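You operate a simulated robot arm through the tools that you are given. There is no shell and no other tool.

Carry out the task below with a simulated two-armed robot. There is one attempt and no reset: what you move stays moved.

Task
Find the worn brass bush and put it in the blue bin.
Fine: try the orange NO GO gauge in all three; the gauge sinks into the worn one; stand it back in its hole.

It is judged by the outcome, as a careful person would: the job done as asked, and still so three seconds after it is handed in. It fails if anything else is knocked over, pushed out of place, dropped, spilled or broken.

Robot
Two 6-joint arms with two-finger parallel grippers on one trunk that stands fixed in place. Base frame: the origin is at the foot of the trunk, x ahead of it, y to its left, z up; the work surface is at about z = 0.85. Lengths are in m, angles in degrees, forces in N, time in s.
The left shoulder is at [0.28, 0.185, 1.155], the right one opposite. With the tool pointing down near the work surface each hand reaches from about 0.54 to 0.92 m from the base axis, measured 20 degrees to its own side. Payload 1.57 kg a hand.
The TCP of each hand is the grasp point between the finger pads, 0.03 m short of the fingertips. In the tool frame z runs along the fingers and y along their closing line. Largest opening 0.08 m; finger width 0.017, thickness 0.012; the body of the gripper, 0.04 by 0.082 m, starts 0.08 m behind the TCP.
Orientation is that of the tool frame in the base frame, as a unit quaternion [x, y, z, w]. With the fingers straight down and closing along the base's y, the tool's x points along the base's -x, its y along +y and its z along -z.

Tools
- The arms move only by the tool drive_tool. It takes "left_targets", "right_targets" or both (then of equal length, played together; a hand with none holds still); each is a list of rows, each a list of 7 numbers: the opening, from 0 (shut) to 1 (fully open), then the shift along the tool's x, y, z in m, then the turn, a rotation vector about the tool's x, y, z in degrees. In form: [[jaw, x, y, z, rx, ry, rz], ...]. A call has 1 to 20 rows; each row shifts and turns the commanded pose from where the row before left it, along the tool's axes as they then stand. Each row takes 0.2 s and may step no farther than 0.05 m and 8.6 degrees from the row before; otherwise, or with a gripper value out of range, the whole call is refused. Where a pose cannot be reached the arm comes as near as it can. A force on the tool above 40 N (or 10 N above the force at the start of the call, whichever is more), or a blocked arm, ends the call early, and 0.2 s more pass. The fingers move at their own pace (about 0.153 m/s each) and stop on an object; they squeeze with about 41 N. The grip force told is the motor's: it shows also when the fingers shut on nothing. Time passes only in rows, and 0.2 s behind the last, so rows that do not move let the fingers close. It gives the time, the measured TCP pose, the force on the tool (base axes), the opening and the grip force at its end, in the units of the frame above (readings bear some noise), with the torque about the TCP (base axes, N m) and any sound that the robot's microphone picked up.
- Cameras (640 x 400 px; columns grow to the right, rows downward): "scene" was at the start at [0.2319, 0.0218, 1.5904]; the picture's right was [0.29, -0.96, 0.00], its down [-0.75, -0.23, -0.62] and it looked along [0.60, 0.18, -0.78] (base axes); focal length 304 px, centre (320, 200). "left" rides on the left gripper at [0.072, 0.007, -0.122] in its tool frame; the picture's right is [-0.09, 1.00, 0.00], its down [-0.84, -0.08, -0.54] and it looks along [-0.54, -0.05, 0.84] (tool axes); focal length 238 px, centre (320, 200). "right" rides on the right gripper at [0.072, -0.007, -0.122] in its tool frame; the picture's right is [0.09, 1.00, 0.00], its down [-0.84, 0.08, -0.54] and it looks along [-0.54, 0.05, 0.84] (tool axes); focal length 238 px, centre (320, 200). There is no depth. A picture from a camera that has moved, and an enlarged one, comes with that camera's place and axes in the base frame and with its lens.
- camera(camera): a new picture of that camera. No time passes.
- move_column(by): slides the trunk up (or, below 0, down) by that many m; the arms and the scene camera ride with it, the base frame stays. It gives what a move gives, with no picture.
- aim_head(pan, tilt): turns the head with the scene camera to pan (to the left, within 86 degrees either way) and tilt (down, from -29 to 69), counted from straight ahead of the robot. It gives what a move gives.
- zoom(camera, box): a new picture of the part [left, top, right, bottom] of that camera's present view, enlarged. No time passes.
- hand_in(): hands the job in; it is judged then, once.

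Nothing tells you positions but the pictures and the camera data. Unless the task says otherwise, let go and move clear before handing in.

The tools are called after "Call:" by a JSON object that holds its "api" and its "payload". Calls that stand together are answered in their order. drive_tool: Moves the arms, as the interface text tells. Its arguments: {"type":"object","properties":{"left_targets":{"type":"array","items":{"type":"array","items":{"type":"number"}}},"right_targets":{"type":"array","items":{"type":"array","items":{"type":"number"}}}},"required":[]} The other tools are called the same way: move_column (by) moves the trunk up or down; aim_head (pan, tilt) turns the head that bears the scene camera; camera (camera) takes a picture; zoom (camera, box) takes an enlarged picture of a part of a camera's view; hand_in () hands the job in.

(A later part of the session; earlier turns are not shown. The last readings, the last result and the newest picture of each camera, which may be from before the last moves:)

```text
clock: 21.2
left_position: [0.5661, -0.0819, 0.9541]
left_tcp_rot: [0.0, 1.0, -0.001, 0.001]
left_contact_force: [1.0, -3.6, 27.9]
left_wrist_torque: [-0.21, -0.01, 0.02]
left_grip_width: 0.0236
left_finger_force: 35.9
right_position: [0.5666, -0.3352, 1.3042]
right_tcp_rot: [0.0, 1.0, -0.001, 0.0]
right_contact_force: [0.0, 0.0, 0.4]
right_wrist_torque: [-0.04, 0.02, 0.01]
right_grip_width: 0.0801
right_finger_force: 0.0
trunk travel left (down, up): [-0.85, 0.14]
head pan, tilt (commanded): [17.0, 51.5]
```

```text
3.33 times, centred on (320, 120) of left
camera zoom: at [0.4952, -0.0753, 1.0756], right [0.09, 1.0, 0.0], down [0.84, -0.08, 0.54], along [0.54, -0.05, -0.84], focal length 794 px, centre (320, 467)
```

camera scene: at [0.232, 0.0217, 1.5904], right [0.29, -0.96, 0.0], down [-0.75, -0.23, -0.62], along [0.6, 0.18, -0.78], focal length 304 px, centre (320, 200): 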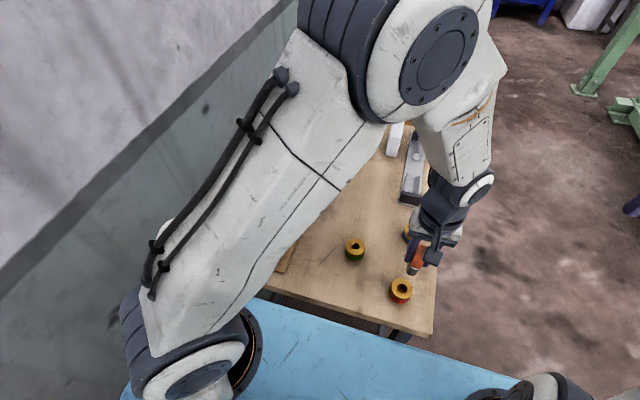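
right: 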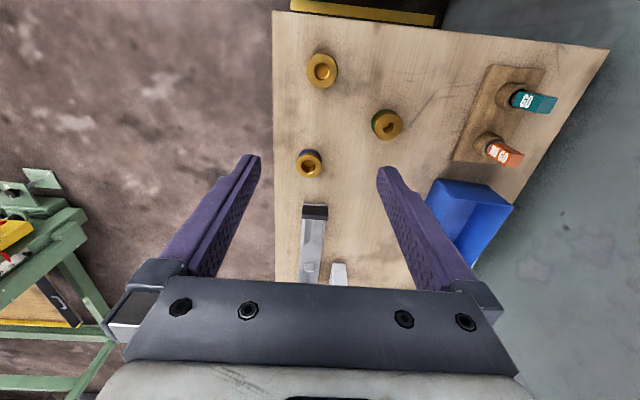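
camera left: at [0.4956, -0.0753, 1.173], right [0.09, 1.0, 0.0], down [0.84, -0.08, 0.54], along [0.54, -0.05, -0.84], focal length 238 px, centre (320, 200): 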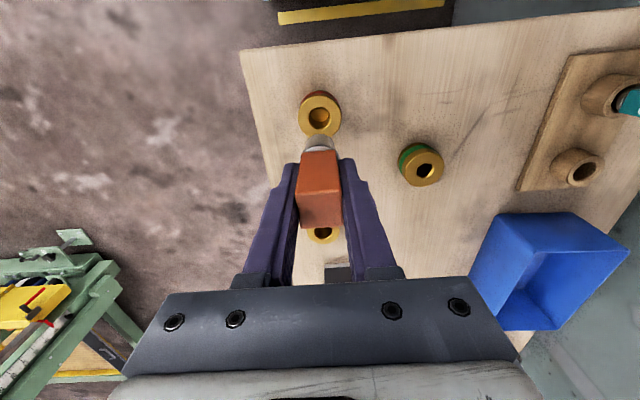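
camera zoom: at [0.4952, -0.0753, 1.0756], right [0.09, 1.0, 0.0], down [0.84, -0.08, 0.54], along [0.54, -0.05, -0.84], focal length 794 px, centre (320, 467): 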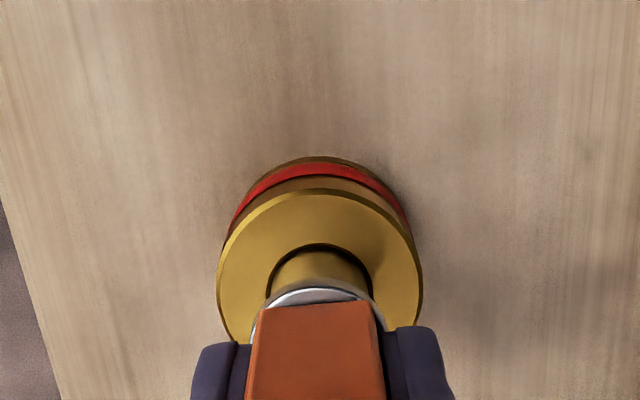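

There's a visible ring of clearance at the mouth, but the gauge is stopped in the chamfer. I'll centre once more (y back 0.3 mm) and press to be sure it doesn't sink.

Call:
{"api": "drive_tool", "payload": {"left_targets": [[0, 0, 0, -0.0015, 0, 0, 0], [0, -0.0001, -0.0003, 0, 0, 0, 0], [0, 0, 0, 0.0008, 0, 0, 0], [0, 0, 0, 0.0007, 0, 0, 0], [0, 0, 0, 0, 0, 0, 0]]}}

Call:
{"api": "drive_tool", "payload": {"left_targets": [[0, 0, -0.0002, 0, 0, 0, 0], [0, 0, 0, 0, 0, 0, 0]]}}

```text
clock: 22.4
left_position: [0.5669, -0.0814, 0.954]
left_tcp_rot: [0.0, 1.0, 0.0, 0.0]
left_contact_force: [3.8, -2.0, 27.0]
left_wrist_torque: [-0.05, -0.13, -0.01]
left_grip_width: 0.0235
left_finger_force: 35.7
right_position: [0.5664, -0.3334, 1.3058]
right_tcp_rot: [0.001, 1.0, 0.0, 0.0]
right_contact_force: [-0.1, 0.4, 0.0]
right_wrist_torque: [0.02, 0.0, 0.02]
right_grip_width: 0.0798
right_finger_force: 0.0
trunk travel left (down, up): [-0.85, 0.14]
head pan, tilt (commanded): [17.0, 51.5]
```

```text
clock: 23.0
left_position: [0.5665, -0.0826, 0.9524]
left_tcp_rot: [0.0, 1.0, 0.001, 0.001]
left_contact_force: [5.8, -0.2, 30.7]
left_wrist_torque: [0.03, -0.23, 0.0]
left_grip_width: 0.0235
left_finger_force: 35.9
right_position: [0.5663, -0.3339, 1.3055]
right_tcp_rot: [0.0, 1.0, 0.0, 0.0]
right_contact_force: [-0.6, -1.0, 0.1]
right_wrist_torque: [0.0, 0.04, 0.02]
right_grip_width: 0.0798
right_finger_force: 0.0
trunk travel left (down, up): [-0.85, 0.14]
head pan, tilt (commanded): [17.0, 51.5]
```

Still no sinking with 30 N. I'll make one more try shifted 0.5 mm in +x to zero out the side force.

Call:
{"api": "drive_tool", "payload": {"left_targets": [[0, 0, 0, -0.0015, 0, 0, 0], [0, -0.0005, 0.0001, 0, 0, 0, 0], [0, 0, 0, 0.0008, 0, 0, 0], [0, 0, 0, 0.0007, 0, 0, 0], [0, 0, 0, 0, 0, 0, 0]]}}

Call:
{"api": "zoom", "payload": {"camera": "left", "box": [260, 60, 380, 180]}}

```text
clock: 24.2
left_position: [0.5672, -0.0815, 0.9536]
left_tcp_rot: [0.0, 1.0, 0.001, 0.0]
left_contact_force: [-2.4, -3.7, 23.5]
left_wrist_torque: [-0.2, 0.18, 0.01]
left_grip_width: 0.0239
left_finger_force: 35.5
right_position: [0.5655, -0.3345, 1.3043]
right_tcp_rot: [0.0, 1.0, 0.0, 0.0]
right_contact_force: [0.6, 0.5, -0.2]
right_wrist_torque: [0.03, -0.02, -0.02]
right_grip_width: 0.0798
right_finger_force: 0.0
trunk travel left (down, up): [-0.85, 0.14]
head pan, tilt (commanded): [17.0, 51.5]
```

```text
3.33 times, centred on (320, 120) of left
camera zoom: at [0.4953, -0.0754, 1.0756], right [0.09, 1.0, 0.0], down [0.84, -0.08, 0.54], along [0.54, -0.05, -0.84], focal length 794 px, centre (320, 467)
```

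zoom: 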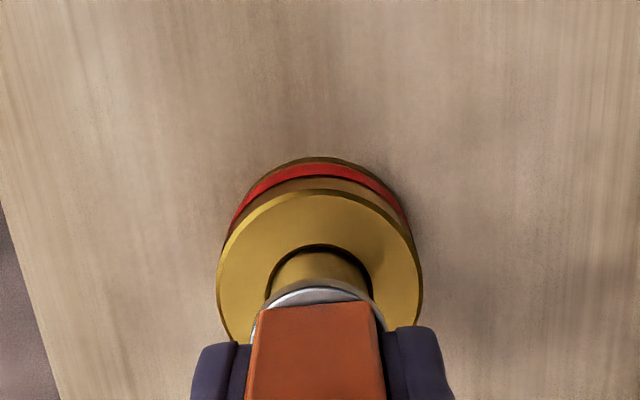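

The side force flips sign around this point, so the plug was centred and still didn't sink: red is sound too. Next is the blue bush at about (0.740, -0.090).

Call:
{"api": "drive_tool", "payload": {"left_targets": [[0, 0, 0, -0.006, 0, 0, 0], [0, 0, 0, -0.022, 0, 0, 0], [0, 0, 0, -0.035, 0, 0, 0], [0, 0, 0, -0.0353, 0, 0, 0], [0, -0.043, -0.002, 0, 0, 0, 0], [0, -0.043, -0.002, 0, 0, 0, 0], [0, -0.043, -0.002, 0, 0, 0, 0], [0, -0.0431, -0.0029, 0, 0, 0, 0], [0, 0, 0, 0, 0, 0, 0], [0, 0, 0, 0, 0, 0, 0]]}}

Call:
{"api": "camera", "payload": {"camera": "left"}}

Call:
{"api": "zoom", "payload": {"camera": "left", "box": [270, 80, 370, 165]}}

Call:
{"api": "camera", "payload": {"camera": "scene"}}

```text
clock: 26.4
left_position: [0.7399, -0.0897, 1.05]
left_tcp_rot: [0.0, 1.0, 0.0, 0.0]
left_contact_force: [-0.5, 0.1, -1.9]
left_wrist_torque: [-0.03, -0.03, -0.02]
left_grip_width: 0.0237
left_finger_force: 35.5
right_position: [0.5663, -0.3339, 1.3042]
right_tcp_rot: [0.0, 1.0, 0.0, 0.0]
right_contact_force: [0.1, 0.3, -0.4]
right_wrist_torque: [-0.03, 0.0, 0.0]
right_grip_width: 0.08
right_finger_force: 0.3
trunk travel left (down, up): [-0.85, 0.14]
head pan, tilt (commanded): [17.0, 51.5]
```

```text
taken
camera left: at [0.6687, -0.0838, 1.1733], right [0.09, 1.0, 0.0], down [0.84, -0.08, 0.54], along [0.54, -0.05, -0.84], focal length 238 px, centre (320, 200)
```

left: 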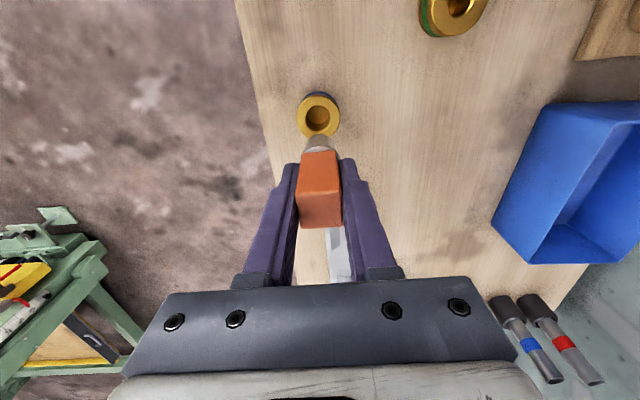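

```text
4.71 times, centred on (320, 122) of left
camera zoom: at [0.6687, -0.0838, 1.1733], right [0.09, 1.0, 0.0], down [0.84, -0.08, 0.54], along [0.54, -0.05, -0.84], focal length 1122 px, centre (320, 565)
```

zoom: 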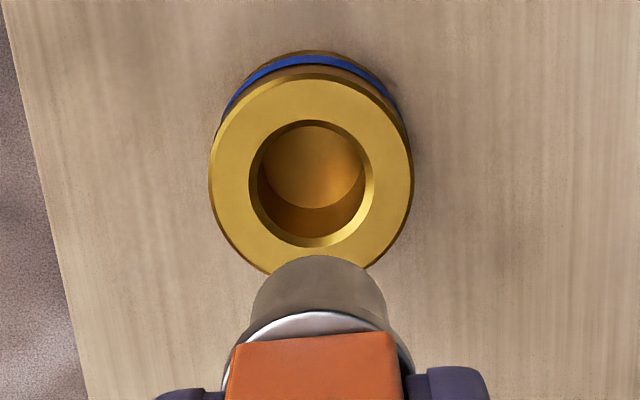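

```text
taken
camera scene: at [0.2318, 0.0216, 1.5904], right [0.29, -0.96, 0.0], down [-0.75, -0.23, -0.62], along [0.6, 0.18, -0.78], focal length 304 px, centre (320, 200)
```

scene: 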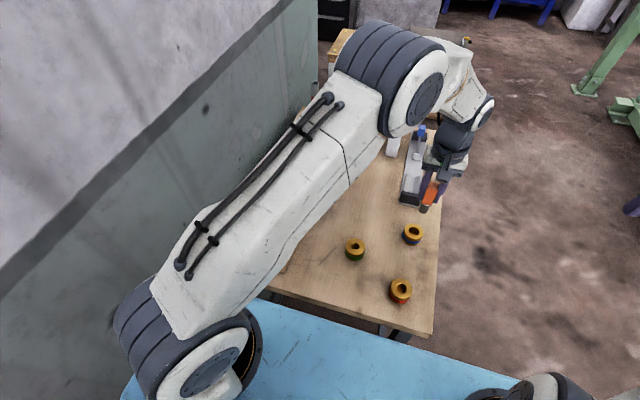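

The blue bush's bore (about 27 mm) looks clearly larger than the plug. Its centre is about 2 mm toward -y of the plug axis, so I'll correct that and lower.

Call:
{"api": "drive_tool", "payload": {"left_targets": [[0, 0, -0.002, 0.03, 0, 0, 0], [0, 0, 0, 0.03, 0, 0, 0], [0, 0, 0, 0.02, 0, 0, 0], [0, 0, 0, 0.01, 0, 0, 0], [0, 0, 0, 0.004, 0, 0, 0], [0, 0, 0, 0, 0, 0, 0]]}}

Call:
{"api": "zoom", "payload": {"camera": "left", "box": [260, 60, 380, 180]}}

Call:
{"api": "zoom", "payload": {"camera": "scene", "box": [370, 180, 450, 260]}}

```text
clock: 27.8
left_position: [0.7388, -0.0913, 0.9575]
left_tcp_rot: [0.0, 1.0, -0.001, 0.0]
left_contact_force: [-0.3, -0.4, -0.8]
left_wrist_torque: [0.03, -0.02, 0.04]
left_grip_width: 0.0239
left_finger_force: 36.3
right_position: [0.5675, -0.3345, 1.3042]
right_tcp_rot: [0.0, 1.0, 0.0, 0.001]
right_contact_force: [0.3, -0.5, 0.0]
right_wrist_torque: [-0.02, -0.01, -0.02]
right_grip_width: 0.08
right_finger_force: 0.1
trunk travel left (down, up): [-0.85, 0.14]
head pan, tilt (commanded): [17.0, 51.5]
```

```text
3.33 times, centred on (320, 120) of left
camera zoom: at [0.6678, -0.086, 1.0792], right [0.09, 1.0, 0.0], down [0.84, -0.08, 0.54], along [0.54, -0.05, -0.84], focal length 794 px, centre (320, 467)
```

zoom: 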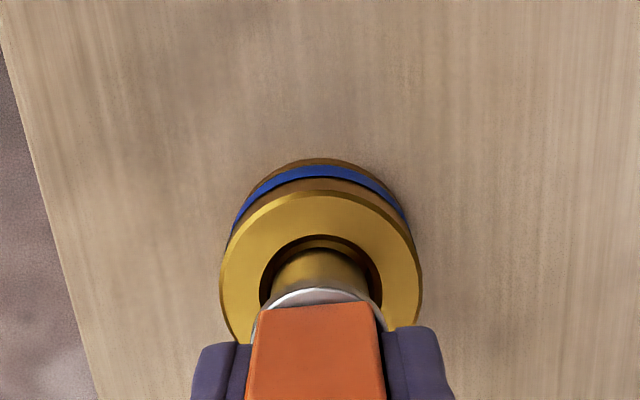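

```text
5.00 times, centred on (410, 220) of scene
camera zoom: at [0.232, 0.0216, 1.5904], right [0.29, -0.96, 0.0], down [-0.75, -0.23, -0.62], along [0.6, 0.18, -0.78], focal length 1518 px, centre (-130, 100)
```

zoom: 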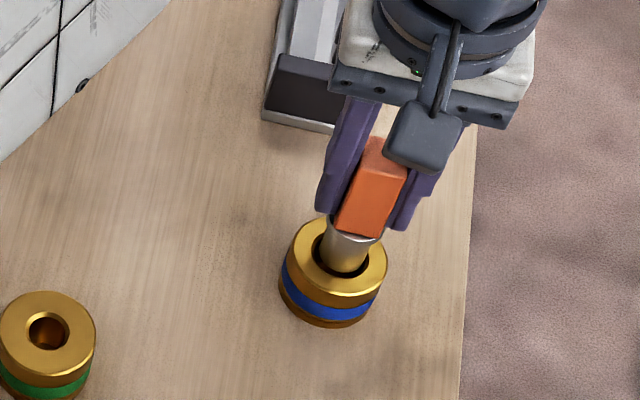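

The plug hangs centred over the blue mouth with clearance all round, so I'll lower it slowly.

Call:
{"api": "drive_tool", "payload": {"left_targets": [[0, 0, 0, 0.0015, 0, 0, 0], [0, 0, 0, 0.0015, 0, 0, 0], [0, 0, 0, 0.0015, 0, 0, 0], [0, 0, 0, 0.001, 0, 0, 0], [0, 0, 0, 0, 0, 0, 0]]}}

```text
clock: 29.0
left_position: [0.7386, -0.0919, 0.9514]
left_tcp_rot: [0.001, 1.0, 0.0, 0.0]
left_contact_force: [-0.3, -0.9, -1.7]
left_wrist_torque: [0.05, 0.03, 0.02]
left_grip_width: 0.0234
left_finger_force: 35.8
right_position: [0.5678, -0.3346, 1.3035]
right_tcp_rot: [0.001, 1.0, 0.0, 0.0]
right_contact_force: [-0.5, 0.9, 0.2]
right_wrist_torque: [-0.02, 0.01, -0.02]
right_grip_width: 0.0801
right_finger_force: 0.0
trunk travel left (down, up): [-0.85, 0.14]
head pan, tilt (commanded): [17.0, 51.5]
```

Call:
{"api": "drive_tool", "payload": {"left_targets": [[0, 0, 0, 0.0015, 0, 0, 0], [0, 0, 0, 0.0015, 0, 0, 0], [0, 0, 0, 0.002, 0, 0, 0], [0, 0, 0, 0.002, 0, 0, 0], [0, 0, 0, 0, 0, 0, 0]]}}

Call:
{"api": "zoom", "payload": {"camera": "left", "box": [260, 60, 380, 180]}}

```text
clock: 30.2
left_position: [0.7396, -0.0923, 0.9434]
left_tcp_rot: [0.0, 1.0, 0.0, 0.0]
left_contact_force: [-0.5, -0.2, -1.5]
left_wrist_torque: [0.03, -0.01, -0.04]
left_grip_width: 0.0236
left_finger_force: 35.9
right_position: [0.5671, -0.3334, 1.3043]
right_tcp_rot: [0.0, 1.0, 0.0, 0.0]
right_contact_force: [-0.4, 0.0, -0.3]
right_wrist_torque: [0.04, -0.03, 0.01]
right_grip_width: 0.0799
right_finger_force: 0.0
trunk travel left (down, up): [-0.85, 0.14]
head pan, tilt (commanded): [17.0, 51.5]
```

```text
3.33 times, centred on (320, 120) of left
camera zoom: at [0.6682, -0.0859, 1.0665], right [0.09, 1.0, 0.0], down [0.84, -0.08, 0.54], along [0.54, -0.05, -0.84], focal length 794 px, centre (320, 467)
```

zoom: 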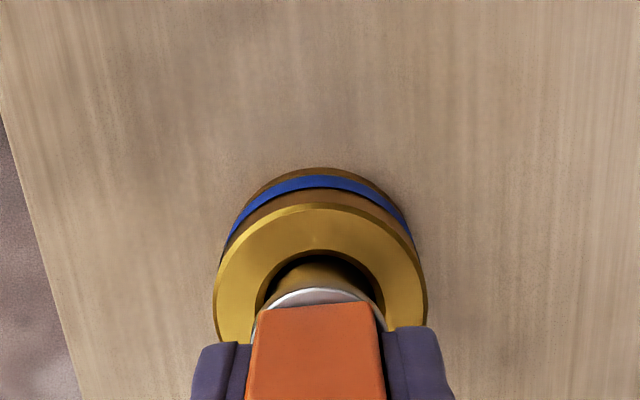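

The gauge is 11 mm below the level where it stopped on green, with no resistance. I'll go on another 12 mm to be certain.

Call:
{"api": "drive_tool", "payload": {"left_targets": [[0, 0, 0, 0.002, 0, 0, 0], [0, 0, 0, 0.002, 0, 0, 0], [0, 0, 0, 0.002, 0, 0, 0], [0, 0, 0, 0.002, 0, 0, 0], [0, 0, 0, 0.002, 0, 0, 0], [0, 0, 0, 0.002, 0, 0, 0], [0, 0, 0, 0, 0, 0, 0]]}}

Call:
{"api": "zoom", "payload": {"camera": "left", "box": [260, 60, 380, 180]}}

Call:
{"api": "zoom", "payload": {"camera": "scene", "box": [370, 180, 450, 260]}}

```text
clock: 31.8
left_position: [0.7398, -0.0922, 0.9313]
left_tcp_rot: [0.0, 1.0, 0.0, 0.0]
left_contact_force: [0.5, -0.1, -2.1]
left_wrist_torque: [0.01, -0.01, 0.01]
left_grip_width: 0.0237
left_finger_force: 35.8
right_position: [0.5681, -0.3342, 1.3045]
right_tcp_rot: [0.001, 1.0, 0.001, 0.001]
right_contact_force: [-0.1, -0.2, 0.4]
right_wrist_torque: [-0.01, 0.04, 0.02]
right_grip_width: 0.0799
right_finger_force: 0.0
trunk travel left (down, up): [-0.85, 0.14]
head pan, tilt (commanded): [17.0, 51.5]
```

```text
3.33 times, centred on (320, 120) of left
camera zoom: at [0.6681, -0.0863, 1.0542], right [0.09, 1.0, 0.0], down [0.84, -0.08, 0.54], along [0.54, -0.05, -0.84], focal length 794 px, centre (320, 467)
```

zoom: 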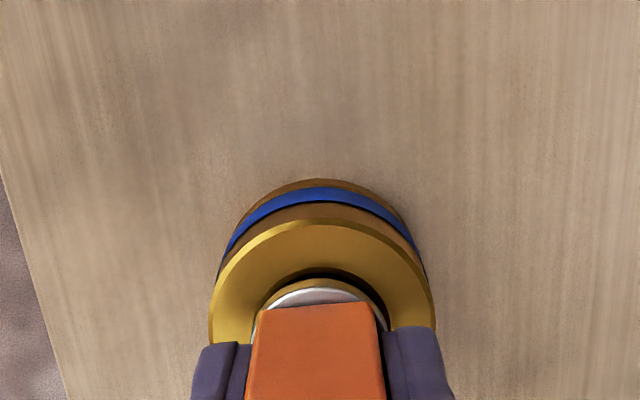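

```text
5.00 times, centred on (410, 220) of scene
camera zoom: at [0.232, 0.0216, 1.5904], right [0.29, -0.96, 0.0], down [-0.75, -0.23, -0.62], along [0.6, 0.18, -0.78], focal length 1518 px, centre (-130, 100)
```

zoom: 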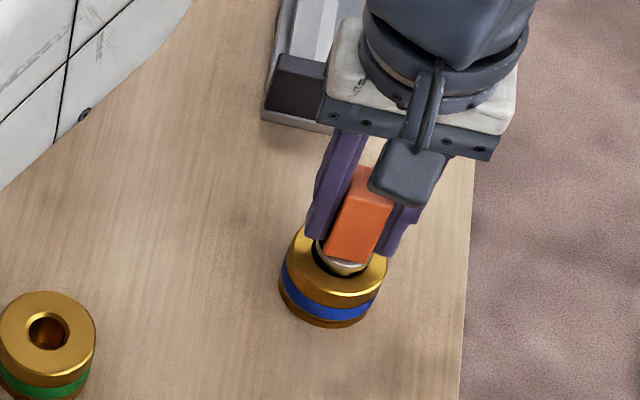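

The gauge sinks freely, more than 20 mm into the blue bush, so blue is the worn one. I'll lift it straight out and carry the gauge back over its hole.

Call:
{"api": "drive_tool", "payload": {"left_targets": [[0, 0, 0, -0.01, 0, 0, 0], [0, 0, 0, -0.015, 0, 0, 0], [0, 0, 0, -0.02, 0, 0, 0], [0, 0, 0, -0.035, 0, 0, 0], [0, 0, 0, -0.0385, 0, 0, 0], [0, 0.0093, 0.044, 0, 0, 0, 0], [0, 0.0093, 0.044, 0, 0, 0, 0], [0, 0.0093, 0.044, 0, 0, 0, 0], [0, 0.0093, 0.044, 0, 0, 0, 0], [0, 0.0093, 0.044, 0, 0, 0, 0], [0, 0.0093, 0.044, 0, 0, 0, 0], [0, 0.0093, 0.044, 0, 0, 0, 0], [0, 0.0093, 0.0441, 0, 0, 0, 0], [0, 0, 0, 0, 0, 0, 0], [0, 0, 0, 0, 0, 0, 0]]}}

Call:
{"api": "camera", "payload": {"camera": "left"}}

Call:
{"api": "zoom", "payload": {"camera": "left", "box": [270, 80, 370, 165]}}

Call:
{"api": "camera", "payload": {"camera": "scene"}}

```text
clock: 35.0
left_position: [0.6658, 0.2588, 1.0502]
left_tcp_rot: [0.001, 1.0, 0.0, 0.0]
left_contact_force: [0.5, 0.8, -2.3]
left_wrist_torque: [0.01, 0.02, -0.02]
left_grip_width: 0.0237
left_finger_force: 35.8
right_position: [0.5675, -0.3345, 1.3033]
right_tcp_rot: [0.0, 1.0, 0.0, 0.0]
right_contact_force: [0.1, -0.1, -0.5]
right_wrist_torque: [0.02, -0.01, -0.01]
right_grip_width: 0.08
right_finger_force: 0.1
trunk travel left (down, up): [-0.85, 0.14]
head pan, tilt (commanded): [17.0, 51.5]
```

```text
taken
camera left: at [0.5938, 0.2661, 1.1732], right [0.09, 1.0, 0.0], down [0.84, -0.08, 0.54], along [0.54, -0.05, -0.84], focal length 238 px, centre (320, 200)
```

left: 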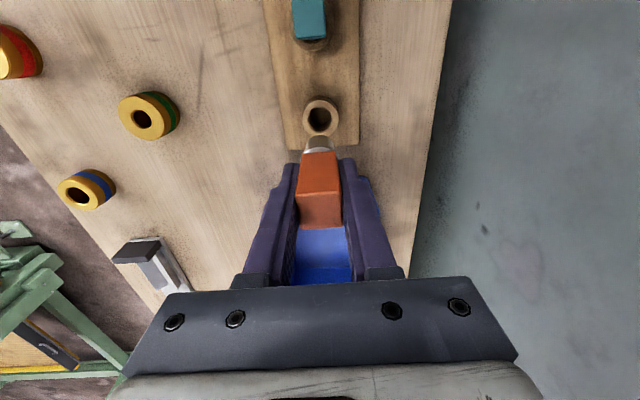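

```text
4.71 times, centred on (320, 122) of left
camera zoom: at [0.5938, 0.2661, 1.1732], right [0.09, 1.0, 0.0], down [0.84, -0.08, 0.54], along [0.54, -0.05, -0.84], focal length 1122 px, centre (320, 565)
```

zoom: 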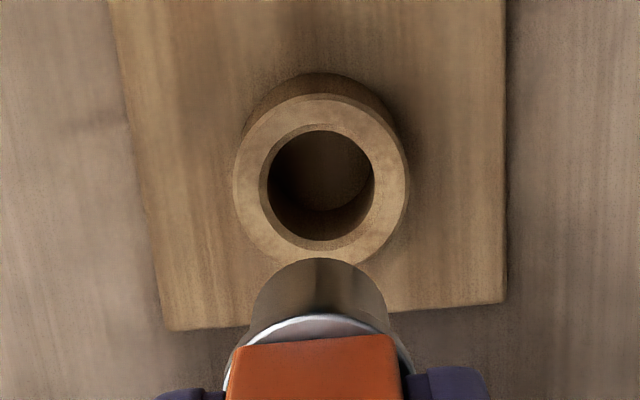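

```text
taken
camera scene: at [0.232, 0.0216, 1.5904], right [0.29, -0.96, 0.0], down [-0.75, -0.23, -0.62], along [0.6, 0.18, -0.78], focal length 304 px, centre (320, 200)
```

scene: 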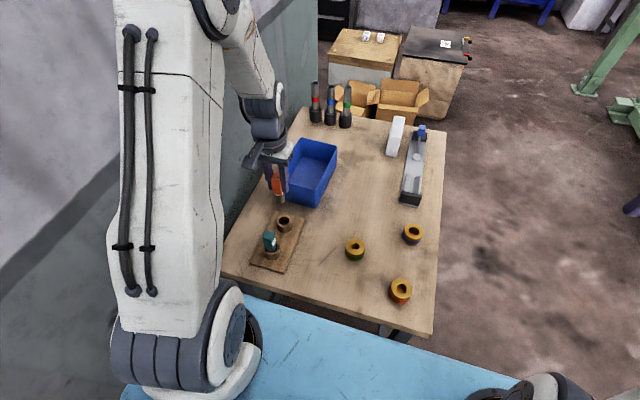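

The hole is exactly where it was in the picture when I lifted the gauge. I'll lower it straight back in.

Call:
{"api": "drive_tool", "payload": {"left_targets": [[0, 0, 0, 0.03, 0, 0, 0], [0, 0, 0, 0.03, 0, 0, 0], [0, 0, 0, 0.025, 0, 0, 0], [0, 0, 0, 0.005, 0, 0, 0], [0, 0, 0, 0.005, 0, 0, 0], [0, 0, 0, 0.005, 0, 0, 0], [0, 0, 0, 0, 0, 0, 0]]}}

Call:
{"api": "zoom", "payload": {"camera": "left", "box": [260, 60, 380, 180]}}

Call:
{"api": "zoom", "payload": {"camera": "scene", "box": [240, 170, 330, 260]}}

```text
clock: 36.6
left_position: [0.6659, 0.2585, 0.9513]
left_tcp_rot: [0.0, 1.0, 0.0, 0.0]
left_contact_force: [0.3, 0.3, -1.2]
left_wrist_torque: [-0.03, 0.0, 0.0]
left_grip_width: 0.0237
left_finger_force: 35.7
right_position: [0.5679, -0.3348, 1.3037]
right_tcp_rot: [0.0, 1.0, 0.0, 0.0]
right_contact_force: [0.3, 0.8, 0.7]
right_wrist_torque: [-0.03, 0.02, 0.01]
right_grip_width: 0.0801
right_finger_force: 0.1
trunk travel left (down, up): [-0.85, 0.14]
head pan, tilt (commanded): [17.0, 51.5]
```

```text
3.33 times, centred on (320, 120) of left
camera zoom: at [0.5937, 0.2662, 1.0732], right [0.09, 1.0, 0.0], down [0.84, -0.08, 0.54], along [0.54, -0.05, -0.84], focal length 794 px, centre (320, 467)
```

zoom: 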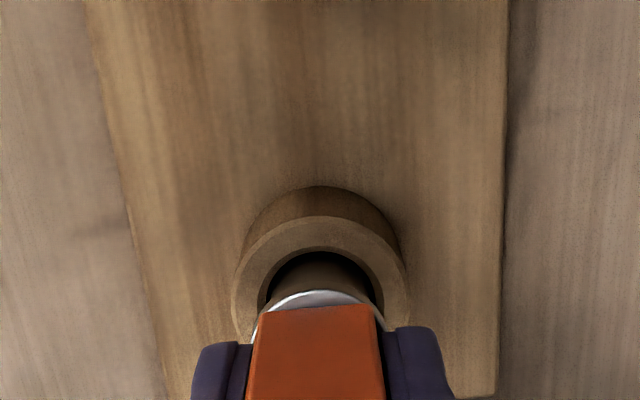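

```text
4.44 times, centred on (285, 215) of scene
camera zoom: at [0.232, 0.0217, 1.5904], right [0.29, -0.96, 0.0], down [-0.75, -0.23, -0.62], along [0.6, 0.18, -0.78], focal length 1349 px, centre (476, 133)
```

zoom: 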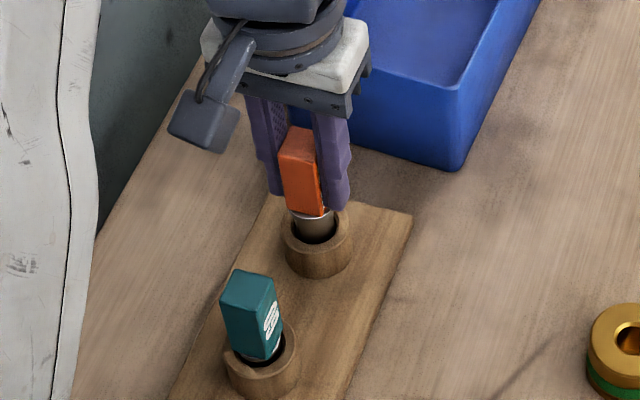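

The plug has entered the hole cleanly. I'll lower it the rest of the way with small last steps.

Call:
{"api": "drive_tool", "payload": {"left_targets": [[0, 0, 0, 0.005, 0, 0, 0], [0, 0, 0, 0.005, 0, 0, 0], [0, 0, 0, 0.005, 0, 0, 0], [0, 0, 0, 0.003, 0, 0, 0], [0, 0, 0, 0.001, 0, 0, 0], [0, 0, 0, 0, 0, 0, 0]]}}

```text
clock: 38.0
left_position: [0.6636, 0.2587, 0.9318]
left_tcp_rot: [0.0, 1.0, 0.0, 0.0]
left_contact_force: [0.6, -0.3, -2.4]
left_wrist_torque: [-0.03, -0.03, -0.03]
left_grip_width: 0.0234
left_finger_force: 36.0
right_position: [0.567, -0.3333, 1.3046]
right_tcp_rot: [0.0, 1.0, 0.0, 0.001]
right_contact_force: [-0.7, -0.4, 0.3]
right_wrist_torque: [0.01, -0.01, 0.01]
right_grip_width: 0.0801
right_finger_force: 0.0
trunk travel left (down, up): [-0.85, 0.14]
head pan, tilt (commanded): [17.0, 51.5]
```

Call:
{"api": "drive_tool", "payload": {"left_targets": [[0, 0, 0, 0.0007, 0, 0, 0], [0, 0, 0, 0.0007, 0, 0, 0], [0, 0, 0, 0, 0, 0, 0]]}}

```text
clock: 38.8
left_position: [0.665, 0.2601, 0.9302]
left_tcp_rot: [-0.001, 1.0, 0.0, 0.0]
left_contact_force: [-1.6, -1.6, 2.5]
left_wrist_torque: [-0.04, 0.05, 0.01]
left_grip_width: 0.0236
left_finger_force: 36.0
right_position: [0.5673, -0.3344, 1.3044]
right_tcp_rot: [0.0, 1.0, 0.0, 0.0]
right_contact_force: [0.1, -0.1, 0.6]
right_wrist_torque: [-0.03, -0.01, -0.04]
right_grip_width: 0.0799
right_finger_force: 0.0
trunk travel left (down, up): [-0.85, 0.14]
head pan, tilt (commanded): [17.0, 51.5]
```

The gauge has touched bottom lightly. I'll open the fingers, then look before rising.

Call:
{"api": "drive_tool", "payload": {"left_targets": [[0.35, 0, 0, 0, 0, 0, 0], [0.5, 0, 0, 0, 0, 0, 0], [0.8, 0, 0, 0, 0, 0, 0], [1, 0, 0, 0, 0, 0, 0], [1, 0, 0, 0, 0, 0, 0]]}}

Call:
{"api": "zoom", "payload": {"camera": "left", "box": [240, 80, 400, 240]}}

Call:
{"api": "zoom", "payload": {"camera": "scene", "box": [240, 170, 330, 260]}}

```text
clock: 40.0
left_position: [0.6647, 0.2591, 0.9302]
left_tcp_rot: [0.0, 1.0, 0.0, 0.0]
left_contact_force: [0.2, 0.3, 0.7]
left_wrist_torque: [-0.01, 0.01, 0.02]
left_grip_width: 0.0801
left_finger_force: 0.1
right_position: [0.5675, -0.3348, 1.3044]
right_tcp_rot: [0.0, 1.0, 0.0, 0.0]
right_contact_force: [0.1, 0.3, 0.5]
right_wrist_torque: [0.05, -0.01, -0.02]
right_grip_width: 0.0803
right_finger_force: 0.1
trunk travel left (down, up): [-0.85, 0.14]
head pan, tilt (commanded): [17.0, 51.5]
```

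```text
2.50 times, centred on (320, 160) of left
camera zoom: at [0.5939, 0.266, 1.0528], right [0.09, 1.0, 0.0], down [0.84, -0.08, 0.54], along [0.54, -0.05, -0.84], focal length 596 px, centre (320, 300)
```

zoom: 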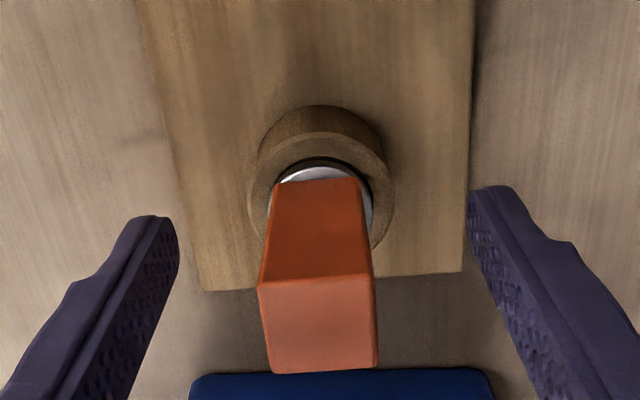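

```text
4.44 times, centred on (285, 215) of scene
camera zoom: at [0.2319, 0.0217, 1.5904], right [0.29, -0.96, 0.0], down [-0.75, -0.23, -0.62], along [0.6, 0.18, -0.78], focal length 1349 px, centre (476, 133)
```

zoom: 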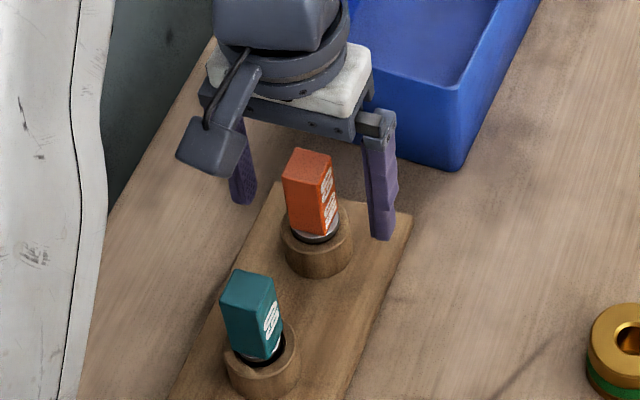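

The orange gauge stands upright in its hole and the fingers are clear. I'll rise straight up and go back to the blue bush at about (0.740, -0.092) to pick it up.

Call:
{"api": "drive_tool", "payload": {"left_targets": [[1, 0, 0, -0.01, 0, 0, 0], [1, 0, 0, -0.03, 0, 0, 0], [1, 0, 0, -0.04, 0, 0, 0], [1, 0, 0, -0.04, 0, 0, 0], [1, -0.0093, -0.044, 0, 0, 0, 0], [1, -0.0093, -0.044, 0, 0, 0, 0], [1, -0.0093, -0.044, 0, 0, 0, 0], [1, -0.0093, -0.044, 0, 0, 0, 0], [1, -0.0093, -0.044, 0, 0, 0, 0], [1, -0.0093, -0.044, 0, 0, 0, 0], [1, -0.0093, -0.044, 0, 0, 0, 0], [1, -0.0093, -0.0441, 0, 0, 0, 0], [1, 0, 0, 0, 0, 0, 0]]}}

Call:
{"api": "camera", "payload": {"camera": "left"}}

Call:
{"api": "zoom", "payload": {"camera": "left", "box": [270, 80, 370, 165]}}

Call:
{"api": "camera", "payload": {"camera": "scene"}}

```text
clock: 42.8
left_position: [0.7389, -0.0921, 1.051]
left_tcp_rot: [0.0, 1.0, 0.0, -0.001]
left_contact_force: [0.8, 0.2, 0.5]
left_wrist_torque: [0.02, -0.03, -0.01]
left_grip_width: 0.0799
left_finger_force: 0.0
right_position: [0.5675, -0.3355, 1.3055]
right_tcp_rot: [0.0, 1.0, 0.0, 0.0]
right_contact_force: [-0.1, 0.3, 0.4]
right_wrist_torque: [0.03, 0.02, -0.03]
right_grip_width: 0.0797
right_finger_force: 0.1
trunk travel left (down, up): [-0.85, 0.14]
head pan, tilt (commanded): [17.0, 51.5]
```

```text
taken
camera left: at [0.6683, -0.0868, 1.1728], right [0.09, 1.0, 0.0], down [0.84, -0.08, 0.54], along [0.54, -0.05, -0.84], focal length 238 px, centre (320, 200)
```

left: 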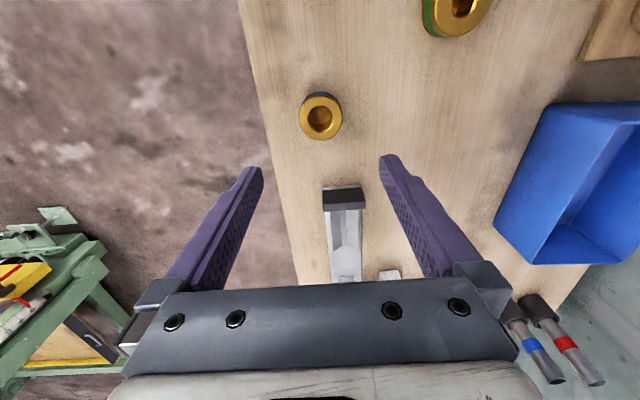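

```text
4.71 times, centred on (320, 122) of left
camera zoom: at [0.6683, -0.0868, 1.1728], right [0.09, 1.0, 0.0], down [0.84, -0.08, 0.54], along [0.54, -0.05, -0.84], focal length 1122 px, centre (320, 565)
```

zoom: 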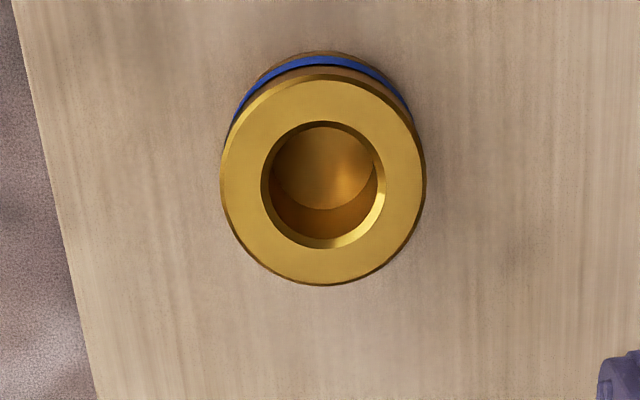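

```text
taken
camera scene: at [0.232, 0.0213, 1.5904], right [0.29, -0.96, 0.0], down [-0.75, -0.23, -0.62], along [0.6, 0.18, -0.78], focal length 304 px, centre (320, 200)
```

scene: 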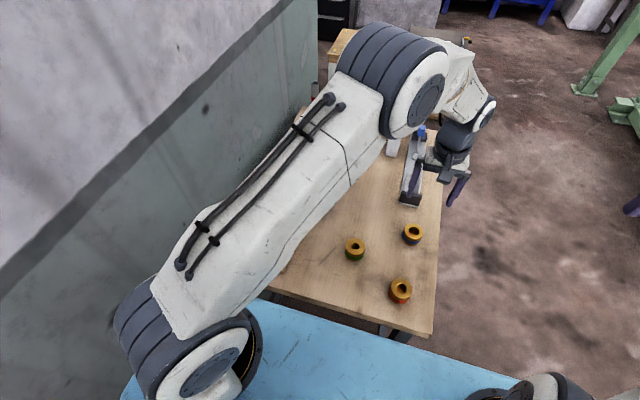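

The blue bush is about 1 mm to +y of the hand axis and nothing is near the finger paths. I'll descend around it.

Call:
{"api": "drive_tool", "payload": {"left_targets": [[1, -0.0004, 0.001, 0.04, 0, 0, 0], [1, 0, 0, 0.04, 0, 0, 0], [1, 0, 0, 0.03, 0, 0, 0], [1, 0, 0, 0.02, 0, 0, 0], [1, 0, 0, 0.015, 0, 0, 0], [1, 0, 0, 0.01, 0, 0, 0], [1, 0, 0, 0.0064, 0, 0, 0], [1, 0, 0, 0, 0, 0, 0]]}}

Call:
{"api": "camera", "payload": {"camera": "left"}}

Call:
{"api": "zoom", "payload": {"camera": "scene", "box": [370, 180, 450, 260]}}

```text
clock: 44.6
left_position: [0.7391, -0.0905, 0.8878]
left_tcp_rot: [0.0, 1.0, 0.0, 0.0]
left_contact_force: [-0.5, 0.4, -0.1]
left_wrist_torque: [0.02, 0.0, 0.02]
left_grip_width: 0.0801
left_finger_force: 0.1
right_position: [0.5673, -0.3344, 1.3047]
right_tcp_rot: [0.0, 1.0, 0.0, 0.0]
right_contact_force: [-0.7, 0.3, 0.6]
right_wrist_torque: [0.01, -0.01, 0.01]
right_grip_width: 0.08
right_finger_force: 0.1
trunk travel left (down, up): [-0.85, 0.14]
head pan, tilt (commanded): [17.0, 51.5]
```

```text
taken
camera left: at [0.6683, -0.0848, 1.011], right [0.09, 1.0, 0.0], down [0.84, -0.08, 0.54], along [0.54, -0.05, -0.84], focal length 238 px, centre (320, 200)
```

left: 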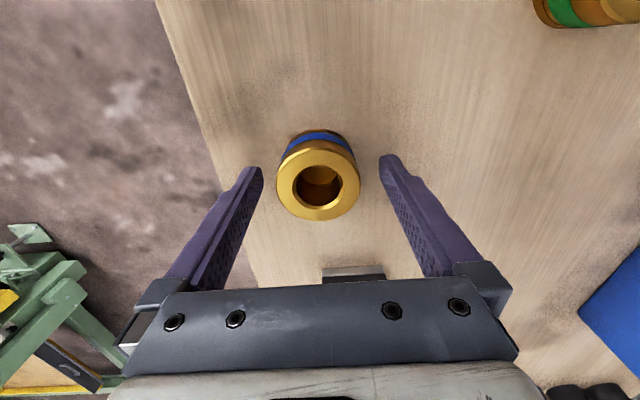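

```text
5.00 times, centred on (410, 220) of scene
camera zoom: at [0.2319, 0.0216, 1.5904], right [0.29, -0.96, 0.0], down [-0.75, -0.23, -0.62], along [0.6, 0.18, -0.78], focal length 1518 px, centre (-130, 100)
```

zoom: 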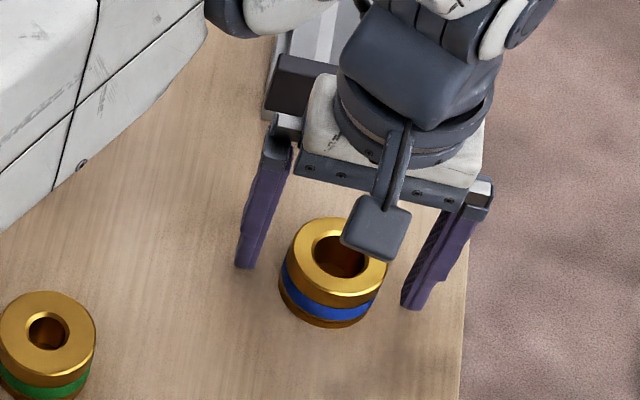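

The bush sits well between the fingers, so I'll close on it and lift.

Call:
{"api": "drive_tool", "payload": {"left_targets": [[0.8, 0, 0, 0, 0, 0, 0], [0.68, 0, 0, 0, 0, 0, 0], [0.6, 0, 0, 0, 0, 0, 0], [0.4, 0, 0, 0, 0, 0, 0], [0.4, 0, 0, 0, 0, 0, 0]]}}

```text
clock: 45.8
left_position: [0.7401, -0.0918, 0.888]
left_tcp_rot: [0.0, 1.0, 0.001, 0.0]
left_contact_force: [0.1, 0.1, 0.8]
left_wrist_torque: [-0.03, -0.07, -0.03]
left_grip_width: 0.0513
left_finger_force: 41.2
right_position: [0.5662, -0.3347, 1.3038]
right_tcp_rot: [0.001, 1.0, 0.0, 0.0]
right_contact_force: [0.2, 0.4, 0.1]
right_wrist_torque: [-0.03, 0.01, 0.02]
right_grip_width: 0.0797
right_finger_force: 0.1
trunk travel left (down, up): [-0.85, 0.14]
head pan, tilt (commanded): [17.0, 51.5]
```

Held at 51.3 mm with full squeeze. Lifting straight up.

Call:
{"api": "drive_tool", "payload": {"left_targets": [[0.3, 0, 0, -0.01, 0, 0, 0], [0.3, 0, 0, -0.03, 0, 0, 0], [0.3, 0, 0, -0.04, 0, 0, 0], [0.3, 0, 0, -0.045, 0, 0, 0], [0.3, 0, 0, -0.045, 0, 0, 0], [0.3, 0, 0, 0, 0, 0, 0]]}}

Call:
{"api": "camera", "payload": {"camera": "left"}}

Call:
{"api": "zoom", "payload": {"camera": "scene", "box": [260, 90, 460, 260]}}

```text
clock: 47.2
left_position: [0.7384, -0.0906, 1.057]
left_tcp_rot: [0.0, 1.0, 0.0, -0.001]
left_contact_force: [-0.3, -0.5, -4.5]
left_wrist_torque: [0.01, -0.01, 0.01]
left_grip_width: 0.0513
left_finger_force: 41.1
right_position: [0.5684, -0.3327, 1.3045]
right_tcp_rot: [0.001, 1.0, 0.0, 0.0]
right_contact_force: [-0.3, 0.3, 0.8]
right_wrist_torque: [0.0, -0.02, -0.03]
right_grip_width: 0.0802
right_finger_force: 0.1
trunk travel left (down, up): [-0.85, 0.14]
head pan, tilt (commanded): [17.0, 51.5]
```

```text
taken
camera left: at [0.6675, -0.0839, 1.1804], right [0.09, 1.0, 0.0], down [0.84, -0.08, 0.54], along [0.54, -0.05, -0.84], focal length 238 px, centre (320, 200)
```

left: 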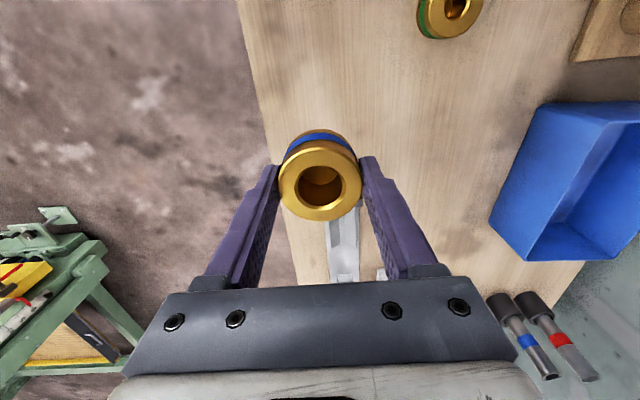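

```text
2.35 times, centred on (360, 175) of scene
camera zoom: at [0.2319, 0.0216, 1.5904], right [0.29, -0.96, 0.0], down [-0.75, -0.23, -0.62], along [0.6, 0.18, -0.78], focal length 714 px, centre (226, 259)
```

zoom: 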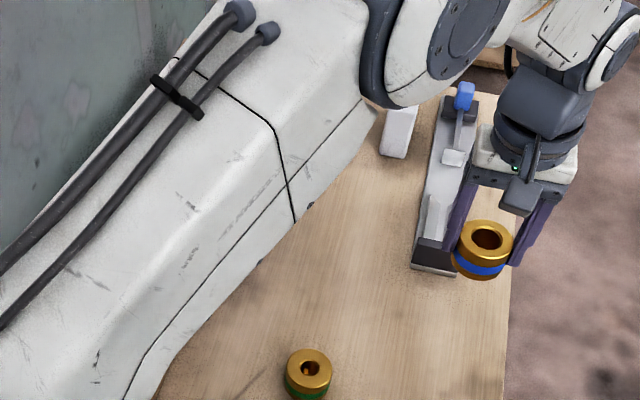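

The bush is held securely and hangs level. I'll carry it over to the near half of the bin and look down into it.

Call:
{"api": "drive_tool", "payload": {"left_targets": [[0.3, -0.0063, 0.0435, 0, 0, 0, 0], [0.3, -0.0063, 0.0435, 0, 0, 0, 0], [0.3, -0.0063, 0.0435, 0, 0, 0, 0], [0.3, -0.0063, 0.0435, 0, 0, 0, 0], [0.3, -0.0063, 0.0435, 0, 0, 0, 0], [0.3, -0.0063, 0.0435, 0, 0, 0, 0], [0.3, -0.0063, 0.0435, 0, 0, 0, 0], [0.3, -0.0059, 0.0435, 0, 0, 0, 0], [0.3, 0, 0, 0, 0, 0, 0], [0.3, 0, 0, 0, 0, 0, 0]]}}

Call:
{"api": "camera", "payload": {"camera": "left"}}

Call:
{"api": "camera", "payload": {"camera": "scene"}}

Call:
{"api": "zoom", "payload": {"camera": "scene", "box": [230, 110, 370, 280]}}

```text
clock: 49.4
left_position: [0.7901, 0.2567, 1.0591]
left_tcp_rot: [-0.001, 1.0, 0.0, -0.001]
left_contact_force: [0.3, 0.2, -4.0]
left_wrist_torque: [-0.01, -0.03, -0.02]
left_grip_width: 0.0514
left_finger_force: 40.9
right_position: [0.5671, -0.3345, 1.3041]
right_tcp_rot: [0.0, 1.0, 0.0, 0.0]
right_contact_force: [-0.7, 0.1, 0.0]
right_wrist_torque: [0.0, -0.01, -0.01]
right_grip_width: 0.08
right_finger_force: 0.1
trunk travel left (down, up): [-0.85, 0.14]
head pan, tilt (commanded): [17.0, 51.5]
```

```text
taken
camera left: at [0.7189, 0.2626, 1.1816], right [0.09, 1.0, 0.0], down [0.84, -0.08, 0.54], along [0.54, -0.05, -0.84], focal length 238 px, centre (320, 200)
```

left: 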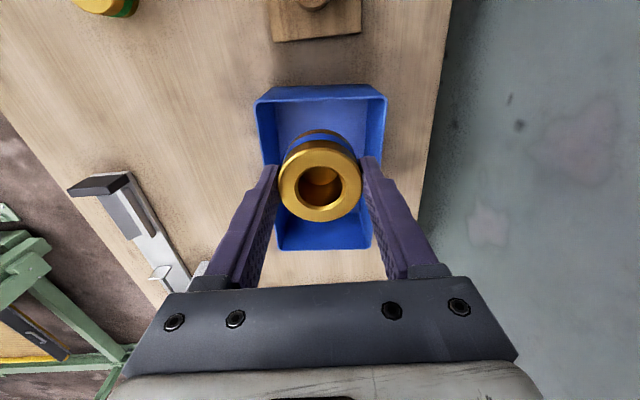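

```text
taken
camera scene: at [0.2321, 0.0216, 1.5904], right [0.29, -0.96, 0.0], down [-0.75, -0.23, -0.62], along [0.59, 0.18, -0.78], focal length 304 px, centre (320, 200)
```

scene: 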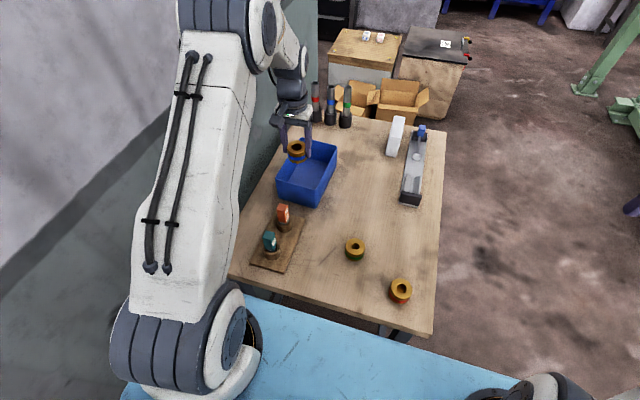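

```text
2.35 times, centred on (300, 195) of scene
camera zoom: at [0.2321, 0.0216, 1.5904], right [0.29, -0.96, 0.0], down [-0.75, -0.23, -0.62], along [0.59, 0.18, -0.78], focal length 714 px, centre (367, 212)
```

zoom: 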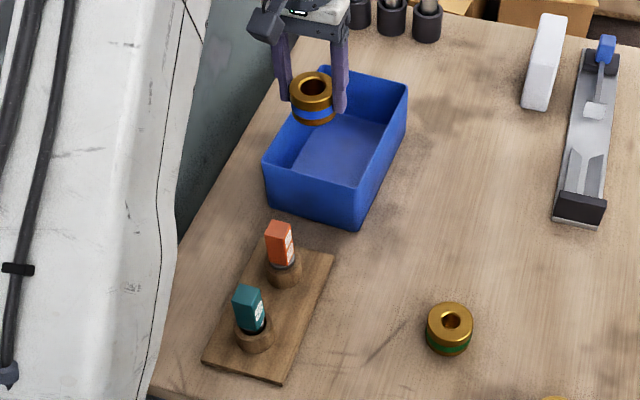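

The bin spans about x 0.76 to 0.96 and y 0.19 to 0.32, with its rim near z 0.936. I'll move to (0.835, 0.255) and lower the bush to just above the bin floor.

Call:
{"api": "drive_tool", "payload": {"left_targets": [[0.3, -0.0225, -0.001, 0, 0, 0, 0], [0.3, -0.0225, -0.001, 0, 0, 0, 0], [0.3, 0, 0, 0, 0, 0, 0], [0.3, 0, 0, 0, 0, 0, 0]]}}

Call:
{"api": "camera", "payload": {"camera": "left"}}

Call:
{"api": "zoom", "payload": {"camera": "scene", "box": [250, 110, 360, 230]}}

```text
clock: 50.4
left_position: [0.8354, 0.2546, 1.0581]
left_tcp_rot: [0.0, 1.0, 0.001, 0.0]
left_contact_force: [-0.4, -0.4, -4.7]
left_wrist_torque: [-0.02, 0.02, 0.03]
left_grip_width: 0.0513
left_finger_force: 40.8
right_position: [0.5674, -0.3346, 1.3056]
right_tcp_rot: [-0.001, 1.0, 0.0, 0.0]
right_contact_force: [0.1, -0.5, -0.3]
right_wrist_torque: [-0.03, 0.01, 0.01]
right_grip_width: 0.08
right_finger_force: 0.1
trunk travel left (down, up): [-0.85, 0.14]
head pan, tilt (commanded): [17.0, 51.5]
```

```text
taken
camera left: at [0.7635, 0.2605, 1.1813], right [0.09, 1.0, 0.0], down [0.84, -0.08, 0.54], along [0.54, -0.05, -0.84], focal length 238 px, centre (320, 200)
```

left: 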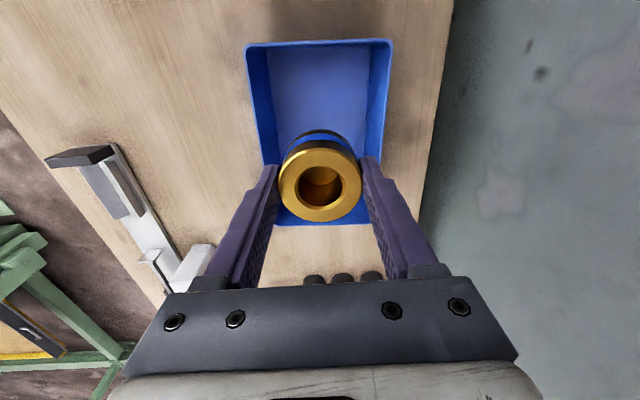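

```text
3.33 times, centred on (305, 170) of scene
camera zoom: at [0.232, 0.0217, 1.5904], right [0.29, -0.96, 0.0], down [-0.75, -0.23, -0.62], along [0.6, 0.18, -0.78], focal length 1012 px, centre (370, 300)
```

zoom: 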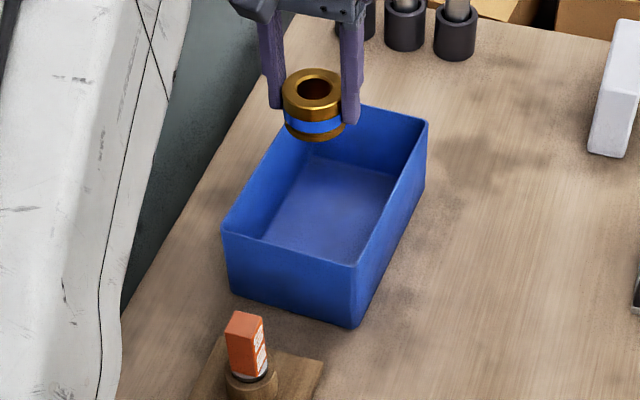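

The bush is centred above the bin opening with about 2 cm to spare on each side. Lowering it in.

Call:
{"api": "drive_tool", "payload": {"left_targets": [[0.3, 0, -0.001, 0.04, 0, 0, 0], [0.3, 0, 0, 0.04, 0, 0, 0], [0.3, 0, 0, 0.03, 0, 0, 0], [0.3, 0, 0, 0.02, 0, 0, 0], [0.3, 0, 0, 0.015, 0, 0, 0], [0.3, 0, 0, 0.008, 0, 0, 0], [0.3, 0, 0, 0, 0, 0, 0]]}}

Call:
{"api": "camera", "payload": {"camera": "left"}}

Call:
{"api": "zoom", "payload": {"camera": "scene", "box": [250, 110, 360, 230]}}

```text
clock: 52.0
left_position: [0.835, 0.2541, 0.9063]
left_tcp_rot: [0.0, 1.0, 0.0, -0.001]
left_contact_force: [-0.2, -0.5, -3.9]
left_wrist_torque: [0.0, -0.01, -0.02]
left_grip_width: 0.0514
left_finger_force: 41.6
right_position: [0.5675, -0.3337, 1.3037]
right_tcp_rot: [0.0, 1.0, -0.001, 0.0]
right_contact_force: [-0.6, -0.1, 0.4]
right_wrist_torque: [0.0, 0.02, 0.0]
right_grip_width: 0.0801
right_finger_force: 0.0
trunk travel left (down, up): [-0.85, 0.14]
head pan, tilt (commanded): [17.0, 51.5]
```

```text
taken
camera left: at [0.7639, 0.2599, 1.0282], right [0.09, 1.0, 0.0], down [0.84, -0.08, 0.54], along [0.54, -0.05, -0.84], focal length 238 px, centre (320, 200)
```

left: 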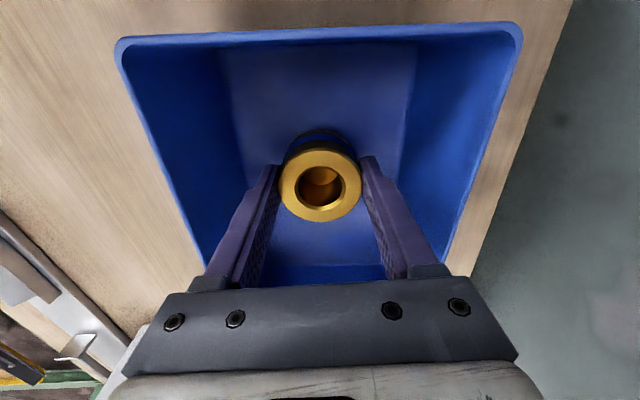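

```text
3.33 times, centred on (305, 170) of scene
camera zoom: at [0.2322, 0.0217, 1.5903], right [0.29, -0.96, 0.0], down [-0.75, -0.23, -0.62], along [0.59, 0.18, -0.78], focal length 1012 px, centre (370, 300)
```

zoom: 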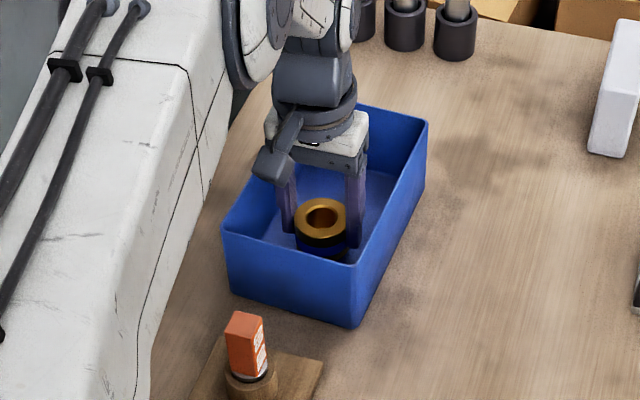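

The bush is well inside the bin, just above the floor. I'll lower it the last centimetre in small steps.

Call:
{"api": "drive_tool", "payload": {"left_targets": [[0.3, 0, 0, 0.002, 0, 0, 0], [0.3, 0, 0, 0.002, 0, 0, 0], [0.3, 0, 0, 0.002, 0, 0, 0], [0.3, 0, 0, 0.002, 0, 0, 0], [0.3, 0, 0, 0.001, 0, 0, 0], [0.3, 0, 0, 0, 0, 0, 0]]}}

```text
clock: 53.4
left_position: [0.835, 0.2533, 0.8972]
left_tcp_rot: [0.0, 1.0, 0.0, 0.0]
left_contact_force: [0.0, 0.4, -4.6]
left_wrist_torque: [0.0, 0.02, 0.0]
left_grip_width: 0.0515
left_finger_force: 41.3
right_position: [0.567, -0.3341, 1.3051]
right_tcp_rot: [0.0, 1.0, 0.0, 0.0]
right_contact_force: [-0.3, 0.0, 0.1]
right_wrist_torque: [-0.01, -0.01, -0.05]
right_grip_width: 0.0797
right_finger_force: 0.0
trunk travel left (down, up): [-0.85, 0.14]
head pan, tilt (commanded): [17.0, 51.5]
```

Call:
{"api": "drive_tool", "payload": {"left_targets": [[0.3, 0, 0, 0.001, 0, 0, 0], [0.3, 0, 0, 0.001, 0, 0, 0], [0.3, 0, 0, 0.001, 0, 0, 0], [0.3, 0, 0, 0, 0, 0, 0]]}}

```text
clock: 54.4
left_position: [0.8351, 0.2533, 0.8941]
left_tcp_rot: [0.001, 1.0, 0.001, 0.0]
left_contact_force: [-0.8, 0.1, -3.4]
left_wrist_torque: [0.0, -0.02, -0.03]
left_grip_width: 0.0513
left_finger_force: 40.8
right_position: [0.5673, -0.3342, 1.3049]
right_tcp_rot: [0.0, 1.0, 0.0, 0.0]
right_contact_force: [0.0, 0.0, -1.3]
right_wrist_torque: [0.0, 0.02, -0.03]
right_grip_width: 0.0803
right_finger_force: 0.1
trunk travel left (down, up): [-0.85, 0.14]
head pan, tilt (commanded): [17.0, 51.5]
```

Call:
{"api": "drive_tool", "payload": {"left_targets": [[0.3, 0, 0, 0.0007, 0, 0, 0], [0.3, 0, 0, 0.0007, 0, 0, 0], [0.3, 0, 0, 0, 0, 0, 0]]}}

```text
clock: 55.2
left_position: [0.8348, 0.2541, 0.8939]
left_tcp_rot: [0.0, 1.0, 0.0, 0.0]
left_contact_force: [-3.4, -0.5, 6.7]
left_wrist_torque: [-0.03, 0.17, 0.03]
left_grip_width: 0.0513
left_finger_force: 40.9
right_position: [0.5666, -0.3336, 1.3039]
right_tcp_rot: [0.0, 1.0, -0.001, 0.0]
right_contact_force: [0.2, 0.5, -0.5]
right_wrist_torque: [-0.03, 0.0, -0.01]
right_grip_width: 0.0803
right_finger_force: 0.0
trunk travel left (down, up): [-0.85, 0.14]
head pan, tilt (commanded): [17.0, 51.5]
```

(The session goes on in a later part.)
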